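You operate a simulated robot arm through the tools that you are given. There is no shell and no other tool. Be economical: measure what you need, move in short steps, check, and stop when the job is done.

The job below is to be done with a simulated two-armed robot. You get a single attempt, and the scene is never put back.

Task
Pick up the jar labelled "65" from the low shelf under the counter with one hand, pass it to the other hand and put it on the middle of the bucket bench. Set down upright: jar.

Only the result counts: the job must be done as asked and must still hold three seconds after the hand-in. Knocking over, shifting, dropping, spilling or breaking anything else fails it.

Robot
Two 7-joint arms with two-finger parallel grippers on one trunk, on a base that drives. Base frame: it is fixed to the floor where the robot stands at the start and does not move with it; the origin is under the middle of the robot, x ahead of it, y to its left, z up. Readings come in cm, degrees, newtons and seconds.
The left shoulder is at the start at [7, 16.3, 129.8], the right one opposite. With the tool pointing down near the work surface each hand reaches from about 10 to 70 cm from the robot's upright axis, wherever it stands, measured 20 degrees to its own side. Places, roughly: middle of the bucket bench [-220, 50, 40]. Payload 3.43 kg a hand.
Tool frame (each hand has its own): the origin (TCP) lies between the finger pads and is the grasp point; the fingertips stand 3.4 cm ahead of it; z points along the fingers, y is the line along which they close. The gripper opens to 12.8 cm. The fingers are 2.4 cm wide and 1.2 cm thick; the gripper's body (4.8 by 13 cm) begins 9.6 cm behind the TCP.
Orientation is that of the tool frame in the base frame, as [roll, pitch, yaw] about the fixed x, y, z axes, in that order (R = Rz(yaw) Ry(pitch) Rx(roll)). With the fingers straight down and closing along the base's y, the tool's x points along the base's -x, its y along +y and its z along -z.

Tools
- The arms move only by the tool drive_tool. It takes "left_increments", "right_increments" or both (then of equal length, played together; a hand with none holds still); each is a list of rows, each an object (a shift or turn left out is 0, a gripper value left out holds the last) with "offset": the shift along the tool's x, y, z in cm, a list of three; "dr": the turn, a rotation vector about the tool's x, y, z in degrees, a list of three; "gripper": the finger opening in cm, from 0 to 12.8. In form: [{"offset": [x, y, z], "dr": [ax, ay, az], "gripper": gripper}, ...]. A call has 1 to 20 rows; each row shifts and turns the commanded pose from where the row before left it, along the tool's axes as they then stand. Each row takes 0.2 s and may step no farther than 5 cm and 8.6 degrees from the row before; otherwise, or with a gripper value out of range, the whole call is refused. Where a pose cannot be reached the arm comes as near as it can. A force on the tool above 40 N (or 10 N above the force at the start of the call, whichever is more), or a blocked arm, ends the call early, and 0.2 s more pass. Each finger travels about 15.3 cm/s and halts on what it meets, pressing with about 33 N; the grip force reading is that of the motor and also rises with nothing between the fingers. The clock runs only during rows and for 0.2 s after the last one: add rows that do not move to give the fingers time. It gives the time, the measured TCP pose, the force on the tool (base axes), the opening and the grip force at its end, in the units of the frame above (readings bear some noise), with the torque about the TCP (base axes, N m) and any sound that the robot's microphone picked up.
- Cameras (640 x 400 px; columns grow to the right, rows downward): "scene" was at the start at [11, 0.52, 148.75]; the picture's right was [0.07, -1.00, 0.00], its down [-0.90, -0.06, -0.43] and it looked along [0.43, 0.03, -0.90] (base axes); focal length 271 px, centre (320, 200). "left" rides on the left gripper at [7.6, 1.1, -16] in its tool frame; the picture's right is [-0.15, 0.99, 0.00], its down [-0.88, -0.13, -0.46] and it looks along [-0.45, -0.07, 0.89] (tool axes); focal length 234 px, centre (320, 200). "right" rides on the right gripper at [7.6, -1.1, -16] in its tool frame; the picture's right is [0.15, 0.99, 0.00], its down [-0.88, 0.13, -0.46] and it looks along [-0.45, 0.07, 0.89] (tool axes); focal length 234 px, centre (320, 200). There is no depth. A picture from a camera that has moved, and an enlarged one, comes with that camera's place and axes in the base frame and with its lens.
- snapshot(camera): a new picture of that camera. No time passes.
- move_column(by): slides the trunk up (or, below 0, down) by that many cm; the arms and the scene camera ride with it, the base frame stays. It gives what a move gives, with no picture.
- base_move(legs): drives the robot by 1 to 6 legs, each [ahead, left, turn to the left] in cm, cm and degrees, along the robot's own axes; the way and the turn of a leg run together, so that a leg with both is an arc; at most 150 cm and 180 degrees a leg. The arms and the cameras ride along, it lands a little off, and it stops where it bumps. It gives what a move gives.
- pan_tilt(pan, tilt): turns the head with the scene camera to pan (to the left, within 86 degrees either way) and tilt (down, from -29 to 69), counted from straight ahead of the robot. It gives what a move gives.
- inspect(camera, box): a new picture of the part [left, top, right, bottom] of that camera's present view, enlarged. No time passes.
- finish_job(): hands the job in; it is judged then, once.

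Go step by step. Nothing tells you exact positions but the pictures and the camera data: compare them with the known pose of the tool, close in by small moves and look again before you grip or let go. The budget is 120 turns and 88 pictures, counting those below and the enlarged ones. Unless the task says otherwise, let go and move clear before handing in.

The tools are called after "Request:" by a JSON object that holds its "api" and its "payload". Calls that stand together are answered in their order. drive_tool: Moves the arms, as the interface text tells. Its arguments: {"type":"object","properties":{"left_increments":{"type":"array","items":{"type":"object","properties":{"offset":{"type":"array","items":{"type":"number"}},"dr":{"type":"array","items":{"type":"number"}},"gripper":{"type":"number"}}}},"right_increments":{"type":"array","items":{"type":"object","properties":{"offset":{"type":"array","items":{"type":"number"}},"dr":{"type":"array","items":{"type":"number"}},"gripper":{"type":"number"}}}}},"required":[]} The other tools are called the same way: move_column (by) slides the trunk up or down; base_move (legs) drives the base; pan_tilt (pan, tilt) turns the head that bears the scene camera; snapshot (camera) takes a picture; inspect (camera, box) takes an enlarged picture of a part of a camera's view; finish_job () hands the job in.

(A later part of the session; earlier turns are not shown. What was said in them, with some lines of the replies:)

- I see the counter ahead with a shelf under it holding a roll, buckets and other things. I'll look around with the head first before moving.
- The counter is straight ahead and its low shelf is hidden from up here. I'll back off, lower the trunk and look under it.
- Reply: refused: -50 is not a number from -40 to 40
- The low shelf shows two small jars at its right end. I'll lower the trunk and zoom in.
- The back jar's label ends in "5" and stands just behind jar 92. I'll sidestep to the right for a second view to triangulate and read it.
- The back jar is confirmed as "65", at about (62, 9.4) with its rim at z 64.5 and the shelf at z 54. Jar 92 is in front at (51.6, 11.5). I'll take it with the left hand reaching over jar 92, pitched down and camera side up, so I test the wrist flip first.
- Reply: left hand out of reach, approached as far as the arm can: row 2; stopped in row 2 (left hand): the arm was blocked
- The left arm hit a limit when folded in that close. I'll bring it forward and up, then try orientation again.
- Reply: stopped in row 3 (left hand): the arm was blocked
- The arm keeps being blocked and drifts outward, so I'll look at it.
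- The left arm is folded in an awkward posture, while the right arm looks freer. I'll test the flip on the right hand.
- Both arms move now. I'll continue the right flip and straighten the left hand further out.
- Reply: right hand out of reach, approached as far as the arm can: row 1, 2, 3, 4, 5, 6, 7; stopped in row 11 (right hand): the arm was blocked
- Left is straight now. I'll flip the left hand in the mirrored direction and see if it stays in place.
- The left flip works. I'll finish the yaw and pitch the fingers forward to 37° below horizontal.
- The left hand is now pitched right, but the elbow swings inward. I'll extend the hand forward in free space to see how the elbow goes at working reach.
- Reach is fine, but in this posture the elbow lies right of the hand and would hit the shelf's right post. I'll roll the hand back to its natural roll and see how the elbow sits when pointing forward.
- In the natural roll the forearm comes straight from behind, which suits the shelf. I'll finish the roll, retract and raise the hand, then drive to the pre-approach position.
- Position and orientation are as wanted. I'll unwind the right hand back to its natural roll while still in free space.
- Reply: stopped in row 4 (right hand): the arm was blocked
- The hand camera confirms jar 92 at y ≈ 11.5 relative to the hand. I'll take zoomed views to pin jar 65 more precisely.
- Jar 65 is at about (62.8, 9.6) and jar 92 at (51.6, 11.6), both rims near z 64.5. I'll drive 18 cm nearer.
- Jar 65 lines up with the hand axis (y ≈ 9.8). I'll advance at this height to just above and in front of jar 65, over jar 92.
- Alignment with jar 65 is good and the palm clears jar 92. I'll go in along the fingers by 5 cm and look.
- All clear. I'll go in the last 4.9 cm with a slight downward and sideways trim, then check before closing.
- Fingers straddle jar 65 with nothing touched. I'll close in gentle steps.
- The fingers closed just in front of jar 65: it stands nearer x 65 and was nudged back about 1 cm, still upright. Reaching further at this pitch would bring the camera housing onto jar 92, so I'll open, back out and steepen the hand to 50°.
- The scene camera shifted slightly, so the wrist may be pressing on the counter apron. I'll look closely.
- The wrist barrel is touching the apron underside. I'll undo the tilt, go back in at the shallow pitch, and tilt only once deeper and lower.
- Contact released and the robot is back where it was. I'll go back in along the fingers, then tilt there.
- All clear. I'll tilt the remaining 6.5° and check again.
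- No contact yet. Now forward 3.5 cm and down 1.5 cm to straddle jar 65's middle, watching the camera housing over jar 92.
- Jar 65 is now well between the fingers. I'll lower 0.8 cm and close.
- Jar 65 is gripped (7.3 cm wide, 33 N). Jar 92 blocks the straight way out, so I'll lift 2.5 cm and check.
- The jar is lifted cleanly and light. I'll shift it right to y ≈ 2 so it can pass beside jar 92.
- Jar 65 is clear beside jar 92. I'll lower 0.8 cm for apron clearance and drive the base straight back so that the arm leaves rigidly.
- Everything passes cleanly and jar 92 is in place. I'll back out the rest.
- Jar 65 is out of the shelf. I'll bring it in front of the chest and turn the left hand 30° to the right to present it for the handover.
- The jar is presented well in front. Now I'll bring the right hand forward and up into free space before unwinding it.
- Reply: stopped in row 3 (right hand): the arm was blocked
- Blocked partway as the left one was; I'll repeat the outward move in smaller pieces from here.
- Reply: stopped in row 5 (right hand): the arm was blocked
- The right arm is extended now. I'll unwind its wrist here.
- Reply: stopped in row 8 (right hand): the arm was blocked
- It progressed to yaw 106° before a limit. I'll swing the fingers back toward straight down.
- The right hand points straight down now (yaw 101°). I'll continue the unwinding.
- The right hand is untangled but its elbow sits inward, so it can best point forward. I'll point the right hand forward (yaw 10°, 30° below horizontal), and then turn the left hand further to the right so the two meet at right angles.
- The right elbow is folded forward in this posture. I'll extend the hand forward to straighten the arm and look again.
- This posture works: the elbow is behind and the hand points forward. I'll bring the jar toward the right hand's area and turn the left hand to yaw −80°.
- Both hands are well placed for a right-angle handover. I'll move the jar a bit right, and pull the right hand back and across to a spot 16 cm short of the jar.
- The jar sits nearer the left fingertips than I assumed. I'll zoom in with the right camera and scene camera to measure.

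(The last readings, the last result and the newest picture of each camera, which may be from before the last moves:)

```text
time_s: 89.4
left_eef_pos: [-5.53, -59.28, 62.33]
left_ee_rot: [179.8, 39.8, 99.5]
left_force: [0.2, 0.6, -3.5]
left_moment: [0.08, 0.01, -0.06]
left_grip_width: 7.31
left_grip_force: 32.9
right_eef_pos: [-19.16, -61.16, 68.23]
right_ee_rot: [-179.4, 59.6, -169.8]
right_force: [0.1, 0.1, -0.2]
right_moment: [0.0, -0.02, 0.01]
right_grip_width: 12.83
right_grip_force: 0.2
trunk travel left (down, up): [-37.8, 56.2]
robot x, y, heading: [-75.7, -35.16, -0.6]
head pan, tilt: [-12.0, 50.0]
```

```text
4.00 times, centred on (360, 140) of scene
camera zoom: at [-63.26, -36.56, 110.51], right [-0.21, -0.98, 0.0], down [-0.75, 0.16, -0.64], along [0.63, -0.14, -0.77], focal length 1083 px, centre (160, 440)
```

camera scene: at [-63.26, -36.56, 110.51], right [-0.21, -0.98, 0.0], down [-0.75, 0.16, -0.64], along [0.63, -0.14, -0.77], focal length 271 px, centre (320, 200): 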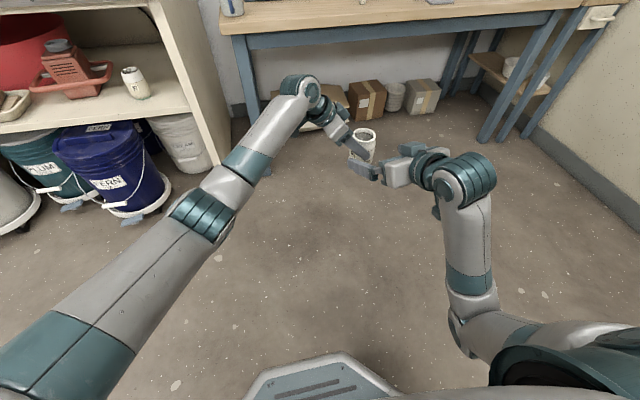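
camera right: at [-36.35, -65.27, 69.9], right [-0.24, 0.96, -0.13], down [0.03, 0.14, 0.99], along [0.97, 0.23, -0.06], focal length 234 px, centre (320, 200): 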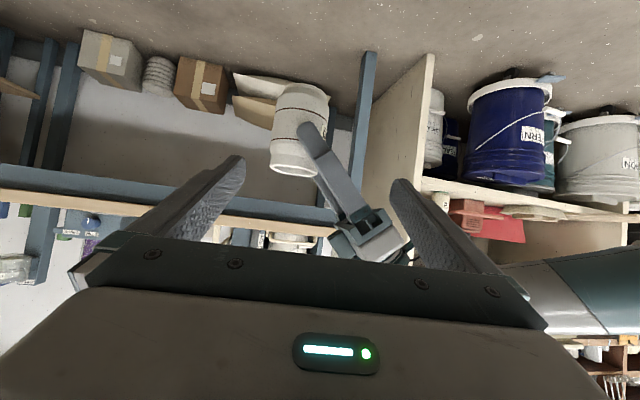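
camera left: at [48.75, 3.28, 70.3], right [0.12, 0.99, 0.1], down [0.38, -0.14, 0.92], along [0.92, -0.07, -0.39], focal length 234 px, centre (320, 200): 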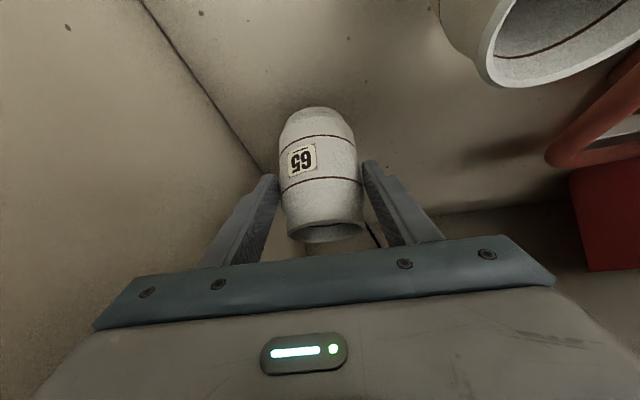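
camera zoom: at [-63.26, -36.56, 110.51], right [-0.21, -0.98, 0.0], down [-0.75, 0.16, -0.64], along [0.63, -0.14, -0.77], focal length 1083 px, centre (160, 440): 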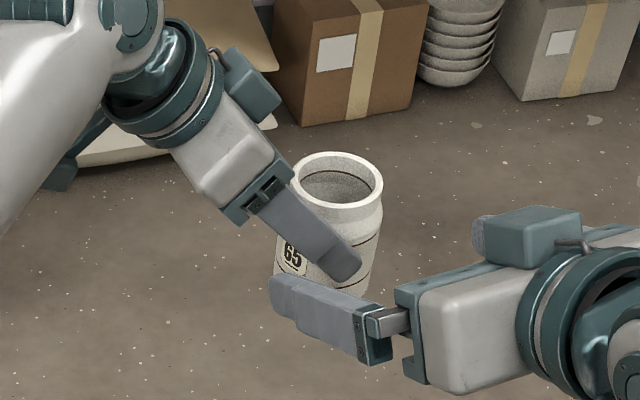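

Jar axis is about (−5.5, −61.7), base z ≈ 53.4, rim ≈ 64.6. I'll align the right hand to grip about 4 cm above the jar's base, and approach 9 cm.

Request:
{"api": "drive_tool", "payload": {"right_increments": [{"offset": [2.55, -2.95, 0]}, {"offset": [0, 0, 4.5]}, {"offset": [0, 0, 4.5]}, {}]}}

Request:
{"api": "snapshot", "payload": {"camera": "right"}}

Request:
{"api": "inspect", "payload": {"camera": "scene", "box": [280, 90, 440, 190]}}

```text
time_s: 90.4
left_eef_pos: [-5.53, -59.19, 62.36]
left_ee_rot: [179.8, 39.8, 99.5]
left_force: [-0.9, 0.8, -3.6]
left_moment: [0.06, 0.01, -0.01]
left_grip_width: 7.28
left_grip_force: 32.7
right_eef_pos: [-11.79, -63.21, 61.56]
right_ee_rot: [-179.3, 59.6, -169.7]
right_force: [-0.3, 0.6, 0.3]
right_moment: [-0.01, -0.01, -0.02]
right_grip_width: 12.83
right_grip_force: 0.0
trunk travel left (down, up): [-37.8, 56.2]
robot x, y, heading: [-75.8, -34.85, -0.1]
head pan, tilt: [-12.0, 50.0]
```

```text
29 pictures are left
camera right: at [-29.03, -67.31, 63.2], right [-0.24, 0.96, -0.13], down [0.03, 0.14, 0.99], along [0.97, 0.23, -0.06], focal length 234 px, centre (320, 200)
```

right: 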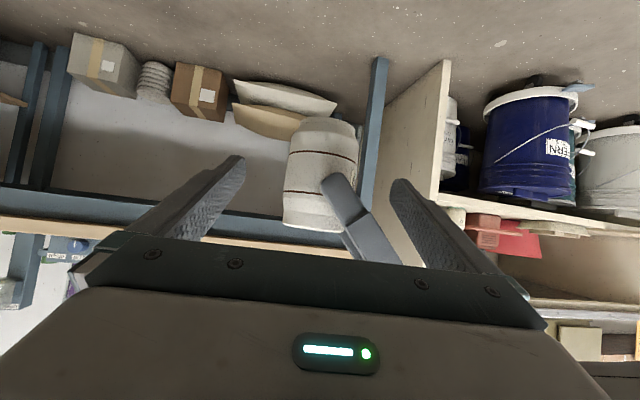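

```text
4.00 times, centred on (360, 140) of scene
camera zoom: at [-63.27, -36.56, 110.52], right [-0.21, -0.98, 0.0], down [-0.75, 0.16, -0.64], along [0.63, -0.14, -0.77], focal length 1083 px, centre (160, 440)
```

zoom: 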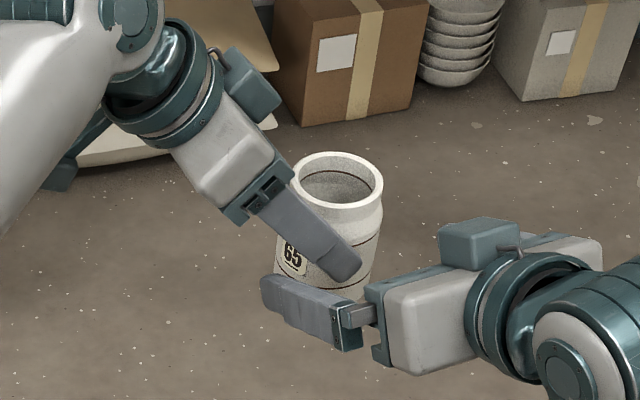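

Well centred. I'll advance the remaining 8 cm with a force check.

Request:
{"api": "drive_tool", "payload": {"right_increments": [{"offset": [0, 0, 2]}, {"offset": [0, 0, 2]}, {"offset": [0, 0, 2]}, {"offset": [0, 0, 1.8]}, {}]}}

Request:
{"api": "snapshot", "payload": {"camera": "right"}}

Request:
{"api": "inspect", "payload": {"camera": "scene", "box": [280, 90, 440, 190]}}

```text
time_s: 91.6
left_eef_pos: [-5.55, -59.17, 62.23]
left_ee_rot: [179.7, 39.8, 99.5]
left_force: [-0.2, -0.1, -3.2]
left_moment: [0.07, 0.02, 0.0]
left_grip_width: 7.3
left_grip_force: 32.9
right_eef_pos: [-5.33, -62.01, 57.93]
right_ee_rot: [-179.3, 59.6, -169.8]
right_force: [0.6, 0.6, -0.5]
right_moment: [0.0, -0.04, 0.0]
right_grip_width: 12.81
right_grip_force: 0.1
trunk travel left (down, up): [-37.8, 56.2]
robot x, y, heading: [-75.41, -34.93, -0.2]
head pan, tilt: [-12.0, 50.0]
```

```text
27 pictures are left
camera right: at [-22.59, -66.03, 59.43], right [-0.24, 0.96, -0.13], down [0.03, 0.14, 0.99], along [0.97, 0.23, -0.06], focal length 234 px, centre (320, 200)
```

right: 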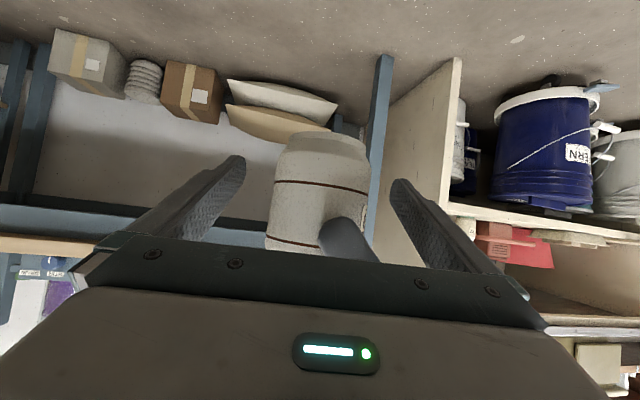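

```text
4.00 times, centred on (360, 140) of scene
camera zoom: at [-63.26, -36.55, 110.52], right [-0.21, -0.98, 0.0], down [-0.75, 0.16, -0.64], along [0.63, -0.14, -0.77], focal length 1083 px, centre (160, 440)
```

zoom: 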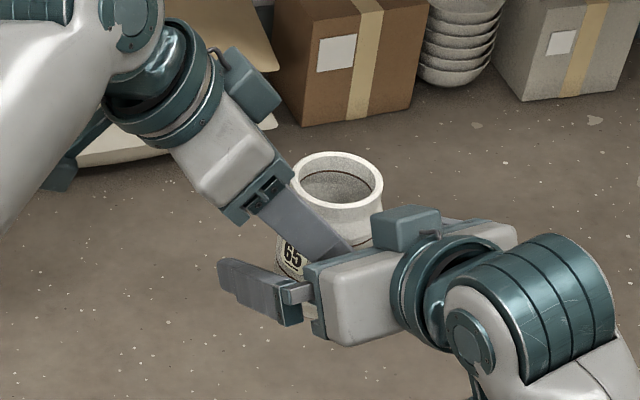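

The right fingers straddle the lower half of the jar. I'll close the right gripper gently.

Request:
{"api": "drive_tool", "payload": {"right_increments": [{"gripper": 10}, {"gripper": 9}, {"gripper": 8.4}, {"gripper": 8}, {"gripper": 7.6}, {"gripper": 7.2}, {"gripper": 6.8}, {"gripper": 6.4}, {"gripper": 6}, {"gripper": 5.5}, {"gripper": 5}, {}]}}

Request:
{"api": "snapshot", "payload": {"camera": "right"}}

```text
time_s: 94.2
left_eef_pos: [-5.6, -59.26, 62.43]
left_ee_rot: [179.8, 39.9, 99.5]
left_force: [5.0, -5.9, -0.5]
left_moment: [-0.85, -0.16, 0.2]
left_grip_width: 7.28
left_grip_force: 33.5
right_eef_pos: [-5.41, -61.98, 57.76]
right_ee_rot: [-179.4, 59.6, -170.0]
right_force: [-5.2, 5.6, 0.1]
right_moment: [0.62, -0.05, -0.08]
right_grip_width: 7.4
right_grip_force: 33.0
trunk travel left (down, up): [-37.8, 56.2]
robot x, y, heading: [-75.99, -35.11, -0.2]
head pan, tilt: [-12.0, 50.0]
```

```text
25 pictures are left
camera right: at [-22.62, -66.01, 59.42], right [-0.24, 0.96, -0.13], down [0.03, 0.14, 0.99], along [0.97, 0.23, -0.06], focal length 234 px, centre (320, 200)
```

right: 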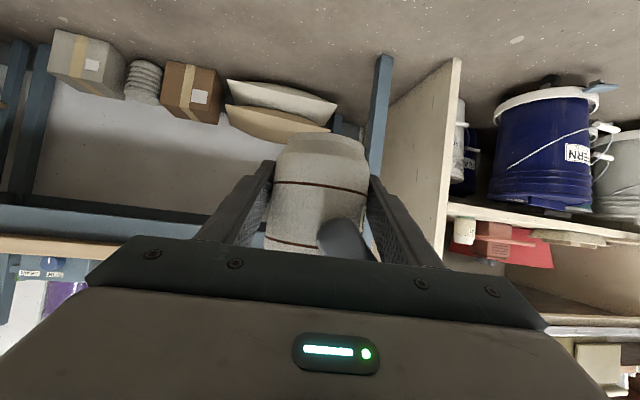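

Both hands hold the jar. I'll open the left only to 9 cm (the right palm is close) and retract it along its fingers.

Request:
{"api": "drive_tool", "payload": {"left_increments": [{"gripper": 7.6}, {"gripper": 8}, {"gripper": 8.5}, {"gripper": 9}, {}, {}]}}

```text
time_s: 95.6
left_eef_pos: [-5.55, -59.3, 62.51]
left_ee_rot: [179.7, 39.9, 99.6]
left_force: [13.4, 3.3, 14.0]
left_moment: [0.07, 0.82, -0.17]
left_grip_width: 8.26
left_grip_force: 0.0
right_eef_pos: [-5.35, -61.98, 57.73]
right_ee_rot: [-179.3, 59.6, -169.8]
right_force: [-12.9, -2.1, -14.2]
right_moment: [-0.37, -1.39, 0.53]
right_grip_width: 7.41
right_grip_force: 33.4
trunk travel left (down, up): [-37.8, 56.2]
robot x, y, heading: [-75.56, -35.11, -0.4]
head pan, tilt: [-12.0, 50.0]
```

The left finger on the near side presses the right palm. I'll close it a hair to 7.8 cm so it floats free and read the forces.

Request:
{"api": "drive_tool", "payload": {"left_increments": [{"gripper": 7.9}, {"gripper": 7.8}, {}]}}

Request:
{"api": "inspect", "payload": {"camera": "scene", "box": [280, 90, 440, 190]}}

```text
time_s: 96.4
left_eef_pos: [-5.63, -59.38, 62.39]
left_ee_rot: [179.8, 39.9, 99.5]
left_force: [-0.6, 2.2, 18.1]
left_moment: [0.14, 1.11, -0.12]
left_grip_width: 7.8
left_grip_force: 0.0
right_eef_pos: [-5.41, -61.97, 57.71]
right_ee_rot: [-179.3, 59.6, -169.9]
right_force: [0.8, -1.9, -19.8]
right_moment: [-0.56, -1.12, 0.05]
right_grip_width: 7.4
right_grip_force: 33.3
trunk travel left (down, up): [-37.8, 56.2]
robot x, y, heading: [-75.96, -35.22, -0.5]
head pan, tilt: [-12.0, 50.0]
```

```text
4.00 times, centred on (360, 140) of scene
camera zoom: at [-63.26, -36.55, 110.51], right [-0.21, -0.98, 0.0], down [-0.75, 0.16, -0.64], along [0.63, -0.14, -0.77], focal length 1083 px, centre (160, 440)
```

zoom: 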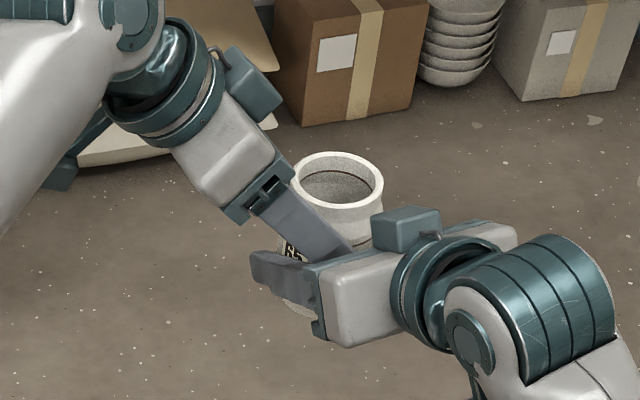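

The left finger rests on the right finger, so lifting away relieves it. I'll retreat along the left fingers in small steps.

Request:
{"api": "drive_tool", "payload": {"left_increments": [{"offset": [0, 0, -0.5]}, {"offset": [0, 0, -0.5]}, {"offset": [0, 0, -1]}, {}]}}

```text
time_s: 97.4
left_eef_pos: [-5.7, -58.15, 63.77]
left_ee_rot: [179.8, 39.9, 99.4]
left_force: [6.7, -11.3, 4.4]
left_moment: [-0.24, 0.12, 0.59]
left_grip_width: 7.53
left_grip_force: 0.1
right_eef_pos: [-5.33, -62.03, 57.89]
right_ee_rot: [-179.3, 59.7, -169.7]
right_force: [-7.5, 11.6, -7.2]
right_moment: [-0.6, -0.47, -0.41]
right_grip_width: 7.42
right_grip_force: 33.0
trunk travel left (down, up): [-37.8, 56.2]
robot x, y, heading: [-75.92, -35.23, -0.2]
head pan, tilt: [-12.0, 50.0]
```

There's mild contact between the left finger and right palm. I'll shift the left hand 0.4 cm away from the palm and continue retreating.

Request:
{"api": "drive_tool", "payload": {"left_increments": [{"offset": [0, 0.4, 0]}, {"offset": [0, 0, -1]}, {"offset": [0, 0, -1]}, {}]}}

Request:
{"api": "inspect", "payload": {"camera": "scene", "box": [280, 90, 440, 190]}}

```text
time_s: 98.4
left_eef_pos: [-5.42, -56.79, 65.06]
left_ee_rot: [179.8, 39.6, 99.6]
left_force: [0.4, 0.5, 0.5]
left_moment: [0.01, -0.03, -0.02]
left_grip_width: 7.8
left_grip_force: 0.1
right_eef_pos: [-5.4, -61.98, 57.86]
right_ee_rot: [-179.1, 59.7, -169.9]
right_force: [0.5, 0.2, -3.3]
right_moment: [0.05, -0.01, -0.01]
right_grip_width: 7.41
right_grip_force: 32.4
trunk travel left (down, up): [-37.8, 56.2]
robot x, y, heading: [-75.7, -35.11, -0.1]
head pan, tilt: [-12.0, 50.0]
```

```text
4.00 times, centred on (360, 140) of scene
camera zoom: at [-63.26, -36.56, 110.51], right [-0.21, -0.98, 0.0], down [-0.75, 0.16, -0.64], along [0.63, -0.14, -0.77], focal length 1083 px, centre (160, 440)
```

zoom: 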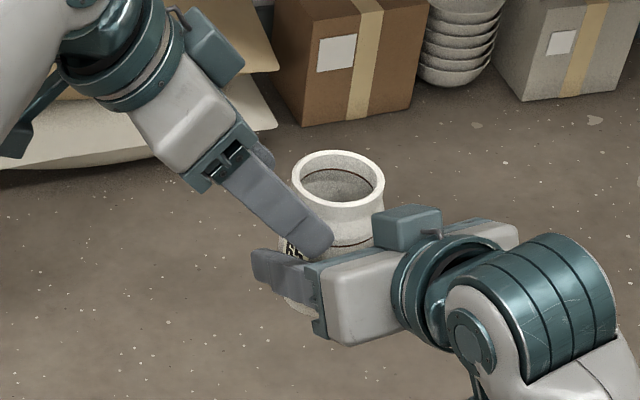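

The left hand is free and the right holds the jar upright. I'll withdraw the left well clear to its own side.

Request:
{"api": "drive_tool", "payload": {"left_increments": [{"offset": [0, 0, -3]}, {"offset": [0, 0, -4]}, {"offset": [0, 0, -4.5]}, {"offset": [0, 0, -4.5]}, {"offset": [0, 0, -4.5]}, {"offset": [3, 0, -3.5]}, {"offset": [3, 0, -3.5]}, {"offset": [3, 0, -3.5]}]}}

Request:
{"api": "snapshot", "payload": {"camera": "scene"}}

```text
time_s: 100.2
left_eef_pos: [-10.18, -30.4, 83.2]
left_ee_rot: [179.7, 39.8, 99.5]
left_force: [-0.9, -0.3, 0.3]
left_moment: [-0.03, -0.02, 0.05]
left_grip_width: 7.82
left_grip_force: 0.1
right_eef_pos: [-5.43, -61.96, 58.04]
right_ee_rot: [-179.3, 59.6, -169.8]
right_force: [0.3, -0.1, -3.1]
right_moment: [-0.03, 0.01, 0.01]
right_grip_width: 7.39
right_grip_force: 32.6
trunk travel left (down, up): [-37.8, 56.2]
robot x, y, heading: [-75.44, -34.79, -0.2]
head pan, tilt: [-12.0, 50.0]
```

```text
22 pictures are left
camera scene: at [-63.28, -36.48, 110.52], right [-0.21, -0.98, 0.0], down [-0.75, 0.16, -0.64], along [0.63, -0.14, -0.77], focal length 271 px, centre (320, 200)
```

scene: 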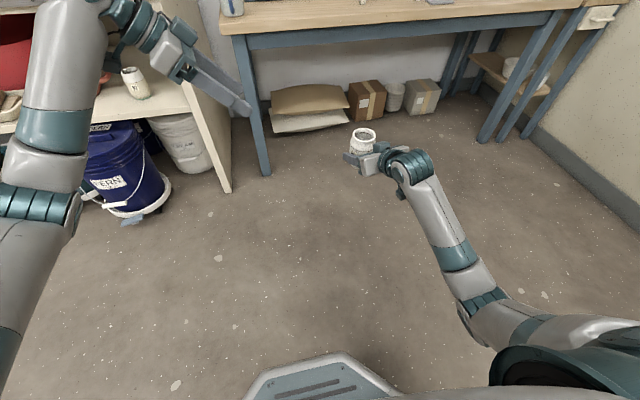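

The handover is done. I'll tuck both arms in before turning toward the bench.

Request:
{"api": "drive_tool", "payload": {"left_increments": [{"offset": [1.15, -4, -0.97]}, {"offset": [1.15, -4, -0.97]}, {"offset": [1.15, -4, -0.97]}, {"offset": [1.15, -4, -0.97]}, {"offset": [1.15, -4, -0.97]}], "right_increments": [{"offset": [2.15, 1.8, -3.7]}, {"offset": [2.15, 1.8, -3.7]}, {"offset": [2.15, 1.8, -3.7]}, {"offset": [2.15, 1.8, -3.7]}, {}]}}

Request:
{"api": "pan_tilt", "payload": {"pan": 86, "tilt": 35}}

Request:
{"api": "snapshot", "payload": {"camera": "scene"}}

```text
time_s: 101.4
left_eef_pos: [-31.37, -26.16, 83.28]
left_ee_rot: [179.8, 39.9, 99.5]
left_force: [0.5, 0.0, -0.1]
left_moment: [0.0, 0.01, 0.02]
left_grip_width: 7.78
left_grip_force: 0.0
right_eef_pos: [-23.01, -57.34, 57.95]
right_ee_rot: [-179.1, 59.7, -169.8]
right_force: [-0.1, -0.2, -3.1]
right_moment: [0.0, 0.04, -0.02]
right_grip_width: 7.38
right_grip_force: 32.6
trunk travel left (down, up): [-37.8, 56.2]
robot x, y, heading: [-75.74, -35.12, -0.1]
head pan, tilt: [-12.0, 50.0]
```

```text
time_s: 103.1
left_eef_pos: [-31.3, -26.24, 83.19]
left_ee_rot: [179.8, 39.8, 99.5]
left_force: [-0.3, -0.5, -0.2]
left_moment: [-0.01, -0.01, 0.0]
left_grip_width: 7.78
left_grip_force: 0.1
right_eef_pos: [-23.06, -57.38, 57.81]
right_ee_rot: [-179.2, 59.6, -169.8]
right_force: [-0.7, -0.3, -2.6]
right_moment: [-0.01, 0.0, 0.04]
right_grip_width: 7.37
right_grip_force: 32.6
trunk travel left (down, up): [-37.8, 56.2]
robot x, y, heading: [-75.66, -34.4, -0.4]
head pan, tilt: [85.9, 35.0]
```

```text
21 pictures are left
camera scene: at [-70.12, -26.11, 112.69], right [1.0, -0.08, 0.0], down [-0.04, -0.57, -0.82], along [0.06, 0.82, -0.57], focal length 271 px, centre (320, 200)
```

scene: 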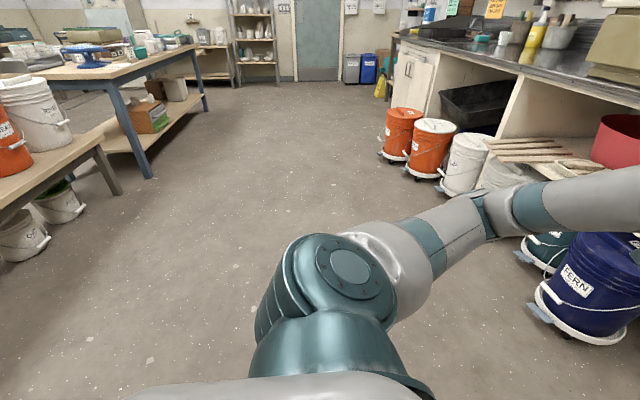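

The bucket bench is to the left with buckets on it. I'll turn toward it and look.

Request:
{"api": "base_move", "payload": {"legs": [[0, 0, 150]]}}

Request:
{"api": "pan_tilt", "payload": {"pan": 0, "tilt": 28}}

Request:
{"api": "snapshot", "payload": {"camera": "scene"}}

```text
time_s: 109.7
left_eef_pos: [-118.64, -20.86, 83.24]
left_ee_rot: [179.7, 39.8, -109.8]
left_force: [0.5, 0.3, 0.3]
left_moment: [-0.01, 0.04, -0.01]
left_grip_width: 7.81
left_grip_force: 0.1
right_eef_pos: [-110.73, 10.43, 57.85]
right_ee_rot: [-179.3, 59.7, -19.1]
right_force: [-0.1, -0.2, -3.7]
right_moment: [-0.04, -0.01, 0.0]
right_grip_width: 7.39
right_grip_force: 32.6
trunk travel left (down, up): [-37.8, 56.2]
robot x, y, heading: [-75.27, -35.38, 150.4]
head pan, tilt: [85.9, 35.0]
```

```text
time_s: 111.3
left_eef_pos: [-118.7, -20.89, 83.26]
left_ee_rot: [179.8, 39.8, -109.8]
left_force: [0.2, 0.2, -0.2]
left_moment: [-0.02, 0.03, -0.01]
left_grip_width: 7.81
left_grip_force: 0.0
right_eef_pos: [-110.62, 10.35, 57.86]
right_ee_rot: [-179.2, 59.6, -19.0]
right_force: [-0.1, 0.9, -3.9]
right_moment: [0.0, -0.03, 0.01]
right_grip_width: 7.4
right_grip_force: 32.8
trunk travel left (down, up): [-37.8, 56.2]
robot x, y, heading: [-75.72, -35.05, 150.5]
head pan, tilt: [0.0, 28.0]
```

```text
20 pictures are left
camera scene: at [-88.15, -27.85, 113.79], right [0.49, 0.87, 0.0], down [0.41, -0.23, -0.88], along [-0.77, 0.44, -0.47], focal length 271 px, centre (320, 200)
```

scene: 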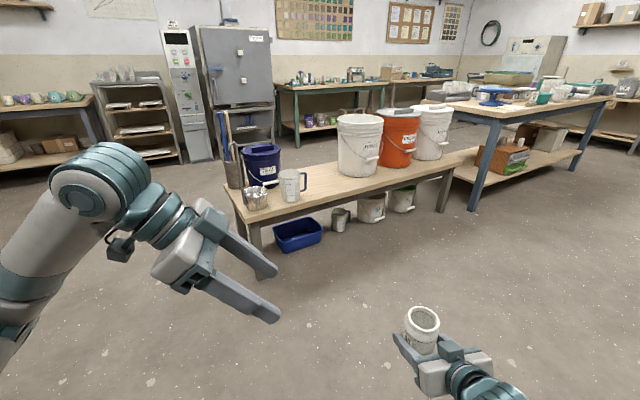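

The bench runs along y with its front edge at x ≈ −206. The middle (−220, 50) is free between the jug (y ≈ 28) and the white bucket (y > 70). I'll turn square to it and drive near.

Request:
{"api": "base_move", "payload": {"legs": [[0, 0, 29.6], [60, -63, 0]]}}

Request:
{"api": "pan_tilt", "payload": {"pan": -10, "tilt": 40}}

Request:
{"api": "snapshot", "payload": {"camera": "scene"}}

```text
time_s: 117.4
left_eef_pos: [-181.18, 18.98, 83.2]
left_ee_rot: [179.7, 39.8, -80.0]
left_force: [0.4, 0.0, -0.6]
left_moment: [0.03, 0.0, -0.05]
left_grip_width: 7.8
left_grip_force: 0.1
right_eef_pos: [-189.76, 50.09, 57.81]
right_ee_rot: [-179.3, 59.6, 10.7]
right_force: [-0.8, 0.2, -3.2]
right_moment: [-0.05, -0.01, -0.01]
right_grip_width: 7.39
right_grip_force: 33.4
trunk travel left (down, up): [-37.8, 56.2]
robot x, y, heading: [-136.76, 28.04, -179.8]
head pan, tilt: [0.0, 28.0]
```

```text
time_s: 118.2
left_eef_pos: [-181.18, 18.94, 83.28]
left_ee_rot: [179.7, 39.8, -79.9]
left_force: [0.6, 0.2, 0.1]
left_moment: [-0.01, 0.01, 0.0]
left_grip_width: 7.81
left_grip_force: 0.1
right_eef_pos: [-189.77, 50.08, 57.9]
right_ee_rot: [-179.2, 59.6, 10.6]
right_force: [-0.9, -0.2, -3.2]
right_moment: [-0.03, 0.0, -0.02]
right_grip_width: 7.4
right_grip_force: 32.6
trunk travel left (down, up): [-37.8, 56.2]
robot x, y, heading: [-136.89, 27.94, -179.8]
head pan, tilt: [-10.0, 40.0]
```

```text
19 pictures are left
camera scene: at [-150.44, 29.66, 111.94], right [0.17, 0.99, 0.0], down [0.63, -0.11, -0.77], along [-0.76, 0.13, -0.64], focal length 271 px, centre (320, 200)
```

scene: 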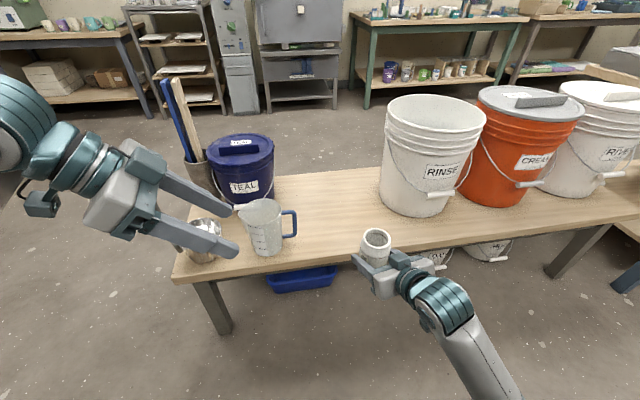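

The middle of the bench is free between the jug handle (y ≈ 33) and the RINSE bucket (y ≈ 66). I'll pull the left hand back, drive 18 cm closer and check.

Request:
{"api": "drive_tool", "payload": {"left_increments": [{"offset": [0.5, -3.93, -0.43]}, {"offset": [0.5, -3.93, -0.43]}, {"offset": [0.5, -3.93, -0.43]}]}}

Request:
{"api": "base_move", "payload": {"legs": [[18, 0, 0]]}}

Request:
{"api": "pan_tilt", "payload": {"pan": -15, "tilt": 48}}

Request:
{"api": "snapshot", "payload": {"camera": "scene"}}

Request:
{"api": "snapshot", "payload": {"camera": "right"}}

```text
time_s: 119.0
left_eef_pos: [-174.61, 19.03, 85.17]
left_ee_rot: [180.0, 39.9, -80.0]
left_force: [-0.1, 0.6, -0.7]
left_moment: [0.01, 0.02, 0.02]
left_grip_width: 7.83
left_grip_force: 0.0
left hand out of reach, approached as far as the arm can: row 2, 3
right_eef_pos: [-189.68, 50.03, 57.82]
right_ee_rot: [-179.3, 59.6, 10.7]
right_force: [0.2, -0.4, -3.3]
right_moment: [0.02, -0.06, 0.01]
right_grip_width: 7.39
right_grip_force: 32.6
trunk travel left (down, up): [-37.8, 56.2]
robot x, y, heading: [-136.93, 28.13, -179.7]
head pan, tilt: [-10.0, 40.0]
```

```text
time_s: 120.5
left_eef_pos: [-192.59, 19.15, 85.23]
left_ee_rot: [-179.9, 39.7, -80.2]
left_force: [-1.0, 0.1, -0.3]
left_moment: [-0.03, -0.04, -0.01]
left_grip_width: 7.79
left_grip_force: 0.1
right_eef_pos: [-207.52, 50.01, 57.69]
right_ee_rot: [-179.3, 59.6, 10.6]
right_force: [-0.4, 0.2, -3.1]
right_moment: [0.0, -0.01, -0.01]
right_grip_width: 7.39
right_grip_force: 33.0
trunk travel left (down, up): [-37.8, 56.2]
robot x, y, heading: [-154.82, 27.8, -179.7]
head pan, tilt: [-10.0, 40.0]
```

```text
time_s: 121.2
left_eef_pos: [-192.47, 19.1, 85.2]
left_ee_rot: [179.8, 39.8, -80.1]
left_force: [-0.2, 0.3, -0.8]
left_moment: [0.03, -0.01, -0.02]
left_grip_width: 7.81
left_grip_force: 0.0
right_eef_pos: [-207.54, 50.13, 57.76]
right_ee_rot: [-179.3, 59.6, 10.5]
right_force: [0.1, 0.9, -3.9]
right_moment: [0.01, 0.0, -0.03]
right_grip_width: 7.36
right_grip_force: 33.1
trunk travel left (down, up): [-37.8, 56.2]
robot x, y, heading: [-154.68, 28.04, -180.1]
head pan, tilt: [-15.0, 48.0]
```

```text
18 pictures are left
camera scene: at [-167.55, 30.21, 110.79], right [0.26, 0.97, 0.0], down [0.72, -0.19, -0.67], along [-0.65, 0.17, -0.74], focal length 271 px, centre (320, 200)
```

scene: 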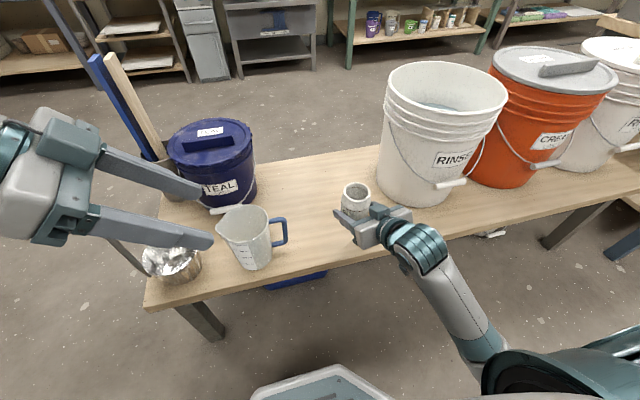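

```text
17 pictures are left
camera right: at [-190.44, 54.2, 59.4], right [0.24, -0.96, -0.13], down [-0.03, -0.14, 0.99], along [-0.97, -0.24, -0.06], focal length 234 px, centre (320, 200)
```

right: 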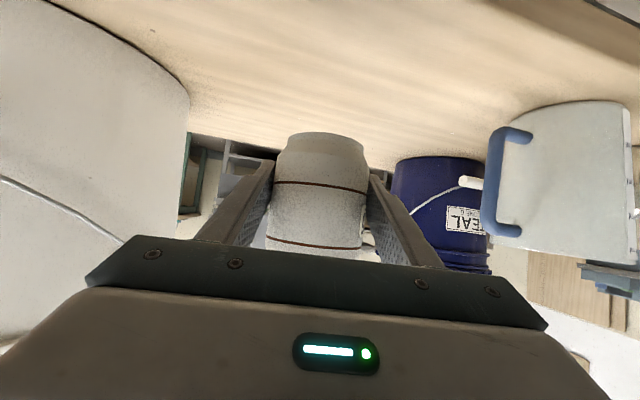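

The bench top comes out near z ≈ 46 with its middle about x −223. I'll extend the jar 15 cm over the middle, staying above, and check bucket clearance.

Request:
{"api": "drive_tool", "payload": {"right_increments": [{"offset": [-1.93, -0.5, 3.29]}, {"offset": [-1.93, -0.5, 3.29]}, {"offset": [-1.93, -0.5, 3.29]}, {"offset": [-1.93, -0.5, 3.29]}, {}]}}

Request:
{"api": "snapshot", "payload": {"camera": "scene"}}

Request:
{"api": "snapshot", "payload": {"camera": "right"}}

```text
time_s: 122.4
left_eef_pos: [-192.52, 18.99, 85.13]
left_ee_rot: [179.8, 39.9, -80.2]
left_force: [0.3, 0.4, -0.1]
left_moment: [0.01, 0.0, -0.02]
left_grip_width: 7.8
left_grip_force: 0.0
right_eef_pos: [-222.96, 49.54, 58.06]
right_ee_rot: [-179.3, 59.6, 10.7]
right_force: [-0.5, 0.2, -3.1]
right_moment: [0.0, 0.02, -0.03]
right_grip_width: 7.37
right_grip_force: 32.8
trunk travel left (down, up): [-37.8, 56.2]
robot x, y, heading: [-154.94, 27.96, -180.1]
head pan, tilt: [-15.0, 48.0]
```

```text
16 pictures are left
camera scene: at [-167.55, 30.22, 110.79], right [0.26, 0.97, 0.0], down [0.72, -0.19, -0.67], along [-0.65, 0.17, -0.74], focal length 271 px, centre (320, 200)
```

scene: 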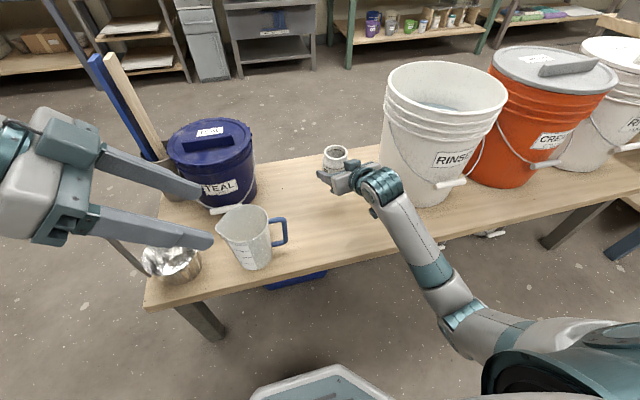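

```text
15 pictures are left
camera right: at [-205.87, 53.72, 59.56], right [0.24, -0.96, -0.13], down [-0.03, -0.14, 0.99], along [-0.97, -0.24, -0.06], focal length 234 px, centre (320, 200)
```

right: 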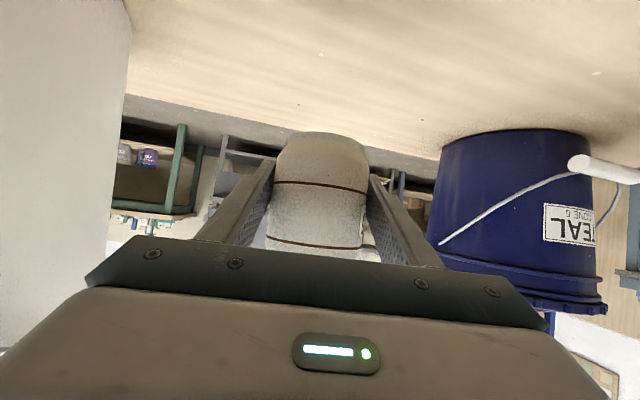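

The jar hangs over the bench middle with about 5 cm clearance to the bucket. I'll lower 4.5 cm, then feel for contact.

Request:
{"api": "drive_tool", "payload": {"right_increments": [{"offset": [1.29, 0, 0.76]}, {"offset": [1.29, 0, 0.76]}, {"offset": [1.29, 0, 0.76]}, {}]}}

Request:
{"api": "snapshot", "payload": {"camera": "right"}}

```text
time_s: 123.4
left_eef_pos: [-192.58, 19.04, 85.14]
left_ee_rot: [179.8, 39.9, -80.2]
left_force: [0.5, 0.6, 0.1]
left_moment: [-0.01, -0.02, -0.02]
left_grip_width: 7.81
left_grip_force: 0.1
right_eef_pos: [-223.02, 49.51, 53.41]
right_ee_rot: [-179.3, 59.7, 10.6]
right_force: [0.6, -1.0, -3.2]
right_moment: [-0.02, 0.01, 0.01]
right_grip_width: 7.38
right_grip_force: 33.3
trunk travel left (down, up): [-37.8, 56.2]
robot x, y, heading: [-155.07, 27.63, -179.8]
head pan, tilt: [-15.0, 48.0]
```

```text
14 pictures are left
camera right: at [-205.86, 53.53, 54.89], right [0.24, -0.96, -0.13], down [-0.03, -0.14, 0.99], along [-0.97, -0.24, -0.06], focal length 234 px, centre (320, 200)
```

right: 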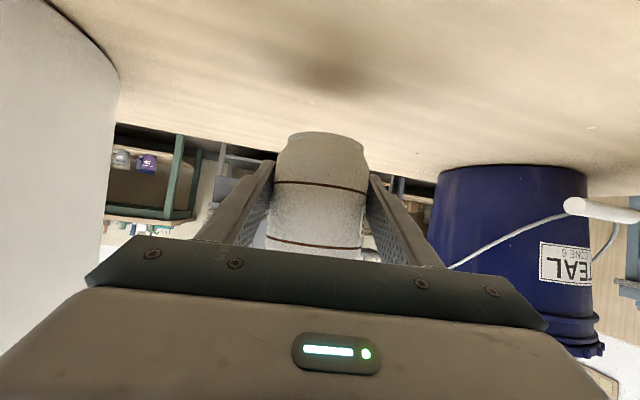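

The shadow shows a remaining gap of several cm. I'll lower gently another 2.8 cm.

Request:
{"api": "drive_tool", "payload": {"right_increments": [{"offset": [0.6, 0, 0.355]}, {"offset": [0.6, 0, 0.355]}, {"offset": [0.6, 0, 0.355]}, {"offset": [0.6, 0, 0.355]}, {}]}}

Request:
{"api": "snapshot", "payload": {"camera": "right"}}

```text
time_s: 124.6
left_eef_pos: [-192.59, 18.94, 85.3]
left_ee_rot: [179.9, 39.8, -80.1]
left_force: [0.4, -0.2, 0.1]
left_moment: [0.03, -0.04, 0.01]
left_grip_width: 7.79
left_grip_force: 0.0
right_eef_pos: [-222.98, 49.34, 50.52]
right_ee_rot: [-179.3, 59.6, 10.6]
right_force: [0.1, 0.1, -3.4]
right_moment: [0.0, -0.01, -0.02]
right_grip_width: 7.39
right_grip_force: 33.1
trunk travel left (down, up): [-37.8, 56.2]
robot x, y, heading: [-154.71, 27.66, -179.9]
head pan, tilt: [-15.0, 48.0]
```

```text
13 pictures are left
camera right: at [-205.85, 53.52, 52.11], right [0.24, -0.96, -0.13], down [-0.03, -0.14, 0.99], along [-0.97, -0.24, -0.06], focal length 234 px, centre (320, 200)
```

right: 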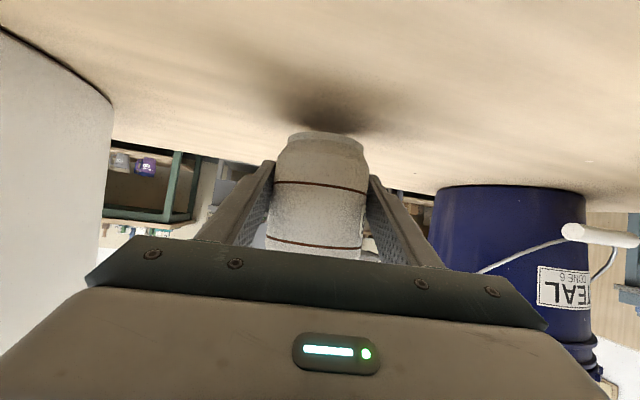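

About 1.5 cm left. I'll lower 1 cm in fine steps.

Request:
{"api": "drive_tool", "payload": {"right_increments": [{"offset": [0.215, 0, 0.127]}, {"offset": [0.215, 0, 0.127]}, {"offset": [0.215, 0, 0.127]}, {"offset": [0.215, 0, 0.127]}, {}]}}

Request:
{"api": "inspect", "payload": {"camera": "right", "box": [240, 80, 400, 180]}}

```text
time_s: 125.8
left_eef_pos: [-192.53, 19.09, 85.11]
left_ee_rot: [179.9, 39.8, -80.1]
left_force: [-0.2, -0.3, -0.6]
left_moment: [0.03, 0.01, 0.01]
left_grip_width: 7.81
left_grip_force: 0.1
right_eef_pos: [-222.92, 49.52, 49.59]
right_ee_rot: [-179.3, 59.7, 10.6]
right_force: [0.0, -0.2, -2.6]
right_moment: [0.01, -0.02, -0.02]
right_grip_width: 7.39
right_grip_force: 32.9
trunk travel left (down, up): [-37.8, 56.2]
robot x, y, heading: [-155.07, 27.57, -180.0]
head pan, tilt: [-15.0, 48.0]
```

```text
4.00 times, centred on (320, 130) of right
camera zoom: at [-205.85, 53.57, 51.13], right [0.24, -0.96, -0.13], down [-0.03, -0.14, 0.99], along [-0.97, -0.24, -0.06], focal length 937 px, centre (320, 480)
```

zoom: 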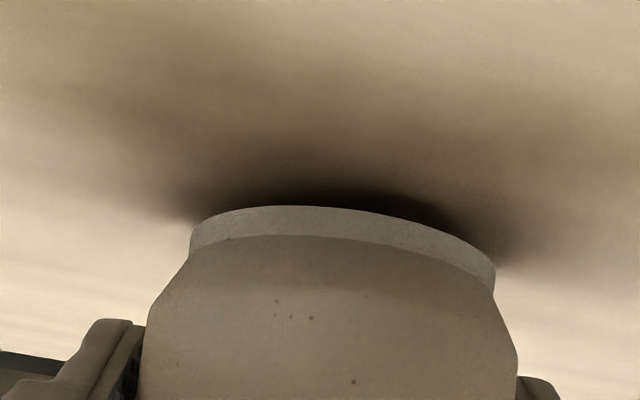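

The gap is down to a few millimetres. I'll continue in tiny steps until the force changes.

Request:
{"api": "drive_tool", "payload": {"right_increments": [{"offset": [0.13, 0, 0.076]}, {"offset": [0.13, 0, 0.076]}, {}]}}

Request:
{"api": "drive_tool", "payload": {"right_increments": [{"offset": [0.13, 0, 0.076]}, {}]}}

Request:
{"api": "inspect", "payload": {"camera": "right", "box": [240, 80, 400, 180]}}

```text
time_s: 126.6
left_eef_pos: [-192.42, 19.09, 85.29]
left_ee_rot: [179.9, 39.7, -80.1]
left_force: [0.1, 0.6, -0.7]
left_moment: [0.01, -0.01, -0.03]
left_grip_width: 7.78
left_grip_force: 0.1
right_eef_pos: [-223.01, 49.34, 49.45]
right_ee_rot: [-179.3, 59.5, 10.6]
right_force: [0.2, 1.1, -2.8]
right_moment: [-0.02, 0.0, -0.02]
right_grip_width: 7.38
right_grip_force: 34.1
trunk travel left (down, up): [-37.8, 56.2]
robot x, y, heading: [-154.73, 28.14, -179.9]
head pan, tilt: [-15.0, 48.0]
```

```text
time_s: 127.2
left_eef_pos: [-192.53, 19.08, 85.15]
left_ee_rot: [179.9, 39.8, -80.1]
left_force: [0.3, -0.1, -1.0]
left_moment: [0.0, 0.0, -0.01]
left_grip_width: 7.8
left_grip_force: 0.1
right_eef_pos: [-222.85, 49.5, 49.13]
right_ee_rot: [-179.4, 59.5, 10.6]
right_force: [-1.0, 0.3, -2.7]
right_moment: [0.02, -0.02, -0.02]
right_grip_width: 7.37
right_grip_force: 32.8
trunk travel left (down, up): [-37.8, 56.2]
robot x, y, heading: [-154.56, 27.91, -179.9]
head pan, tilt: [-15.0, 48.0]
```

```text
4.00 times, centred on (320, 130) of right
camera zoom: at [-205.81, 53.57, 50.71], right [0.24, -0.96, -0.13], down [-0.03, -0.14, 0.99], along [-0.97, -0.24, -0.06], focal length 937 px, centre (320, 480)
```

zoom: 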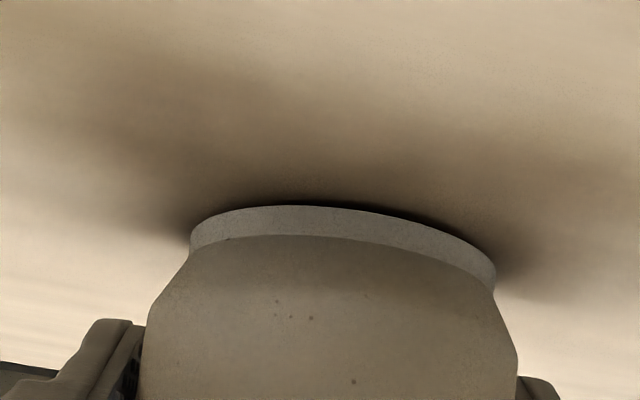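

Nearly touching: only a thin dark line remains. I'll go on with tiny steps.

Request:
{"api": "drive_tool", "payload": {"right_increments": [{"offset": [0.13, 0, 0.076]}, {}]}}

Request:
{"api": "drive_tool", "payload": {"right_increments": [{"offset": [0.13, 0, 0.076]}, {}]}}

Request:
{"api": "drive_tool", "payload": {"right_increments": [{"offset": [0.09, 0, 0.05]}, {}]}}

Request:
{"api": "inspect", "payload": {"camera": "right", "box": [240, 80, 400, 180]}}

```text
time_s: 127.8
left_eef_pos: [-192.44, 19.09, 85.31]
left_ee_rot: [179.8, 39.8, -80.2]
left_force: [0.0, 0.6, 0.3]
left_moment: [-0.01, 0.0, -0.02]
left_grip_width: 7.82
left_grip_force: 0.0
right_eef_pos: [-222.91, 49.46, 49.04]
right_ee_rot: [-179.3, 59.6, 10.6]
right_force: [-0.2, -0.1, -2.9]
right_moment: [-0.01, 0.02, 0.01]
right_grip_width: 7.38
right_grip_force: 32.6
trunk travel left (down, up): [-37.8, 56.2]
robot x, y, heading: [-154.51, 27.99, -179.9]
head pan, tilt: [-15.0, 48.0]
```

```text
time_s: 128.4
left_eef_pos: [-192.57, 19.01, 85.22]
left_ee_rot: [179.9, 39.9, -80.1]
left_force: [0.0, -0.3, 0.5]
left_moment: [0.01, 0.02, 0.01]
left_grip_width: 7.79
left_grip_force: 0.1
right_eef_pos: [-222.97, 49.46, 48.89]
right_ee_rot: [-179.3, 59.8, 10.4]
right_force: [0.1, -0.6, 0.3]
right_moment: [-0.08, -0.08, -0.03]
right_grip_width: 7.37
right_grip_force: 33.0
trunk travel left (down, up): [-37.8, 56.2]
robot x, y, heading: [-154.68, 27.78, -180.1]
head pan, tilt: [-15.0, 48.0]
```

```text
time_s: 129.0
left_eef_pos: [-192.55, 18.97, 85.2]
left_ee_rot: [179.8, 39.7, -80.1]
left_force: [-0.1, 0.1, -0.7]
left_moment: [0.0, 0.0, 0.02]
left_grip_width: 7.79
left_grip_force: 0.0
right_eef_pos: [-223.05, 49.58, 48.96]
right_ee_rot: [-179.2, 59.8, 10.6]
right_force: [-1.0, 2.7, 8.8]
right_moment: [0.0, -0.24, 0.04]
right_grip_width: 7.35
right_grip_force: 33.4
trunk travel left (down, up): [-37.8, 56.2]
robot x, y, heading: [-154.98, 28.64, -179.8]
head pan, tilt: [-15.0, 48.0]
```

```text
4.00 times, centred on (320, 130) of right
camera zoom: at [-205.83, 53.59, 50.43], right [0.24, -0.96, -0.13], down [-0.02, -0.14, 0.99], along [-0.97, -0.24, -0.06], focal length 937 px, centre (320, 480)
```

zoom: 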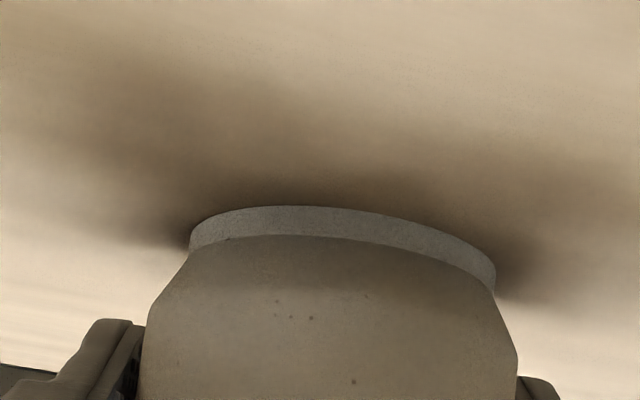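

The jar has touched down (about 9 N upward). I'll open the right gripper slowly.

Request:
{"api": "drive_tool", "payload": {"right_increments": [{"offset": [-0.06, 0, -0.03]}, {"gripper": 7.6}, {"gripper": 8}, {"gripper": 8.6}, {"gripper": 9.5}, {"gripper": 10.5}, {"gripper": 11.5}, {}]}}

Request:
{"api": "snapshot", "payload": {"camera": "right"}}

```text
time_s: 130.8
left_eef_pos: [-192.43, 19.05, 85.24]
left_ee_rot: [-180.0, 39.9, -80.2]
left_force: [-0.3, 0.8, 0.7]
left_moment: [0.02, -0.02, 0.02]
left_grip_width: 7.82
left_grip_force: 0.1
right_eef_pos: [-222.93, 49.39, 48.84]
right_ee_rot: [-179.4, 59.6, 10.6]
right_force: [0.5, -0.2, 0.7]
right_moment: [-0.01, 0.02, 0.0]
right_grip_width: 11.49
right_grip_force: 0.1
trunk travel left (down, up): [-37.8, 56.2]
robot x, y, heading: [-154.83, 28.15, -180.0]
head pan, tilt: [-15.0, 48.0]
```

```text
9 pictures are left
camera right: at [-205.85, 53.48, 50.38], right [0.24, -0.96, -0.13], down [-0.03, -0.14, 0.99], along [-0.97, -0.24, -0.06], focal length 234 px, centre (320, 200)
```

right: 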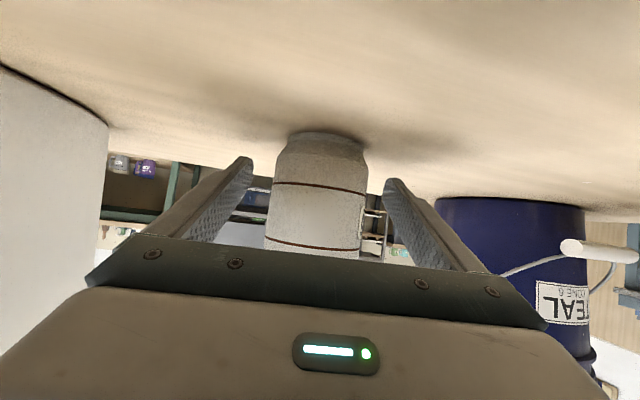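

The jar stands free between the open fingers. I'll withdraw along the fingers, up and back.

Request:
{"api": "drive_tool", "payload": {"right_increments": [{"offset": [0, 0, -2]}, {"offset": [0, 0, -3]}, {"offset": [0, 0, -4]}, {"offset": [0, 0, -4.5]}, {"offset": [0, 0, -4.5]}, {}]}}

Request:
{"api": "snapshot", "payload": {"camera": "scene"}}

```text
time_s: 132.2
left_eef_pos: [-192.57, 19.08, 85.28]
left_ee_rot: [180.0, 39.8, -80.0]
left_force: [-0.5, 0.5, -0.1]
left_moment: [-0.04, -0.01, -0.02]
left_grip_width: 7.8
left_grip_force: 0.0
right_eef_pos: [-207.23, 52.05, 57.62]
right_ee_rot: [-179.3, 59.6, 10.6]
right_force: [-0.2, -1.0, 0.3]
right_moment: [0.02, -0.02, 0.0]
right_grip_width: 11.5
right_grip_force: 0.2
trunk travel left (down, up): [-37.8, 56.2]
robot x, y, heading: [-154.73, 27.99, -180.0]
head pan, tilt: [-15.0, 48.0]
```

```text
8 pictures are left
camera scene: at [-167.53, 30.2, 110.79], right [0.26, 0.97, 0.0], down [0.72, -0.19, -0.67], along [-0.65, 0.17, -0.74], focal length 271 px, centre (320, 200)
```

scene: 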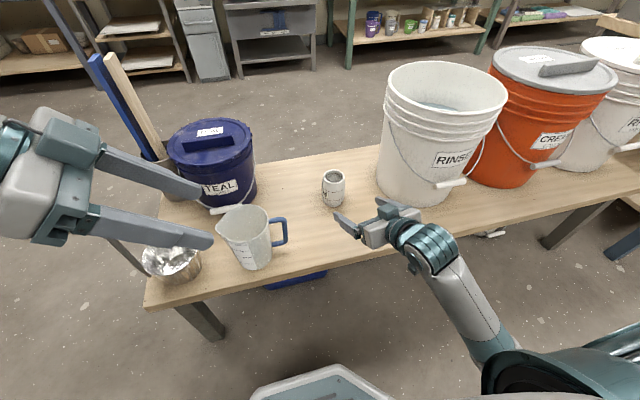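

Jar 65 stands upright in the middle of the bench and nothing else is disturbed. I'll back the robot off a little and hand in.

Request:
{"api": "base_move", "payload": {"legs": [[-20, 0, 0]]}}

Request:
{"api": "snapshot", "payload": {"camera": "scene"}}

```text
time_s: 133.8
left_eef_pos: [-172.6, 18.99, 85.37]
left_ee_rot: [179.8, 39.8, -80.1]
left_force: [0.3, 0.5, -0.2]
left_moment: [-0.01, 0.0, -0.01]
left_grip_width: 7.8
left_grip_force: 0.1
right_eef_pos: [-187.25, 51.89, 57.71]
right_ee_rot: [-179.3, 59.6, 10.5]
right_force: [0.3, -0.7, 0.3]
right_moment: [0.0, 0.0, -0.01]
right_grip_width: 11.5
right_grip_force: 0.0
trunk travel left (down, up): [-37.8, 56.2]
robot x, y, heading: [-134.98, 28.1, -179.9]
head pan, tilt: [-15.0, 48.0]
```

```text
7 pictures are left
camera scene: at [-147.64, 30.23, 110.81], right [0.26, 0.97, 0.0], down [0.72, -0.19, -0.67], along [-0.65, 0.17, -0.74], focal length 271 px, centre (320, 200)
```

scene: 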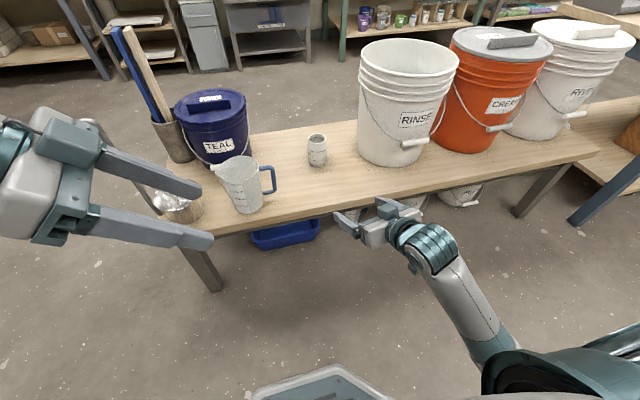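

Request:
{"api": "finish_job", "payload": {}}

```text
The job is handed in.
```

The jar labelled "65" is standing upright near the middle of the bucket bench, at about (-223, 49.5), and the job is handed in. The left hand took it from the shelf and passed it to the right hand, which put it down. Both hands are clear.

- **Position:** I used the middle you gave, roughly [-220, 50, 40]. The bench itself looked longer than that suggests. Its true centre along the length may be nearer y = 80, where the RINSE bucket stands.
- **Contact:** At the shelf, the left wrist briefly pressed against the apron under the counter and rocked the robot slightly; I backed off. On my first try I also nudged jar 65 back about 1 cm. I saw nothing else shifted or knocked over.
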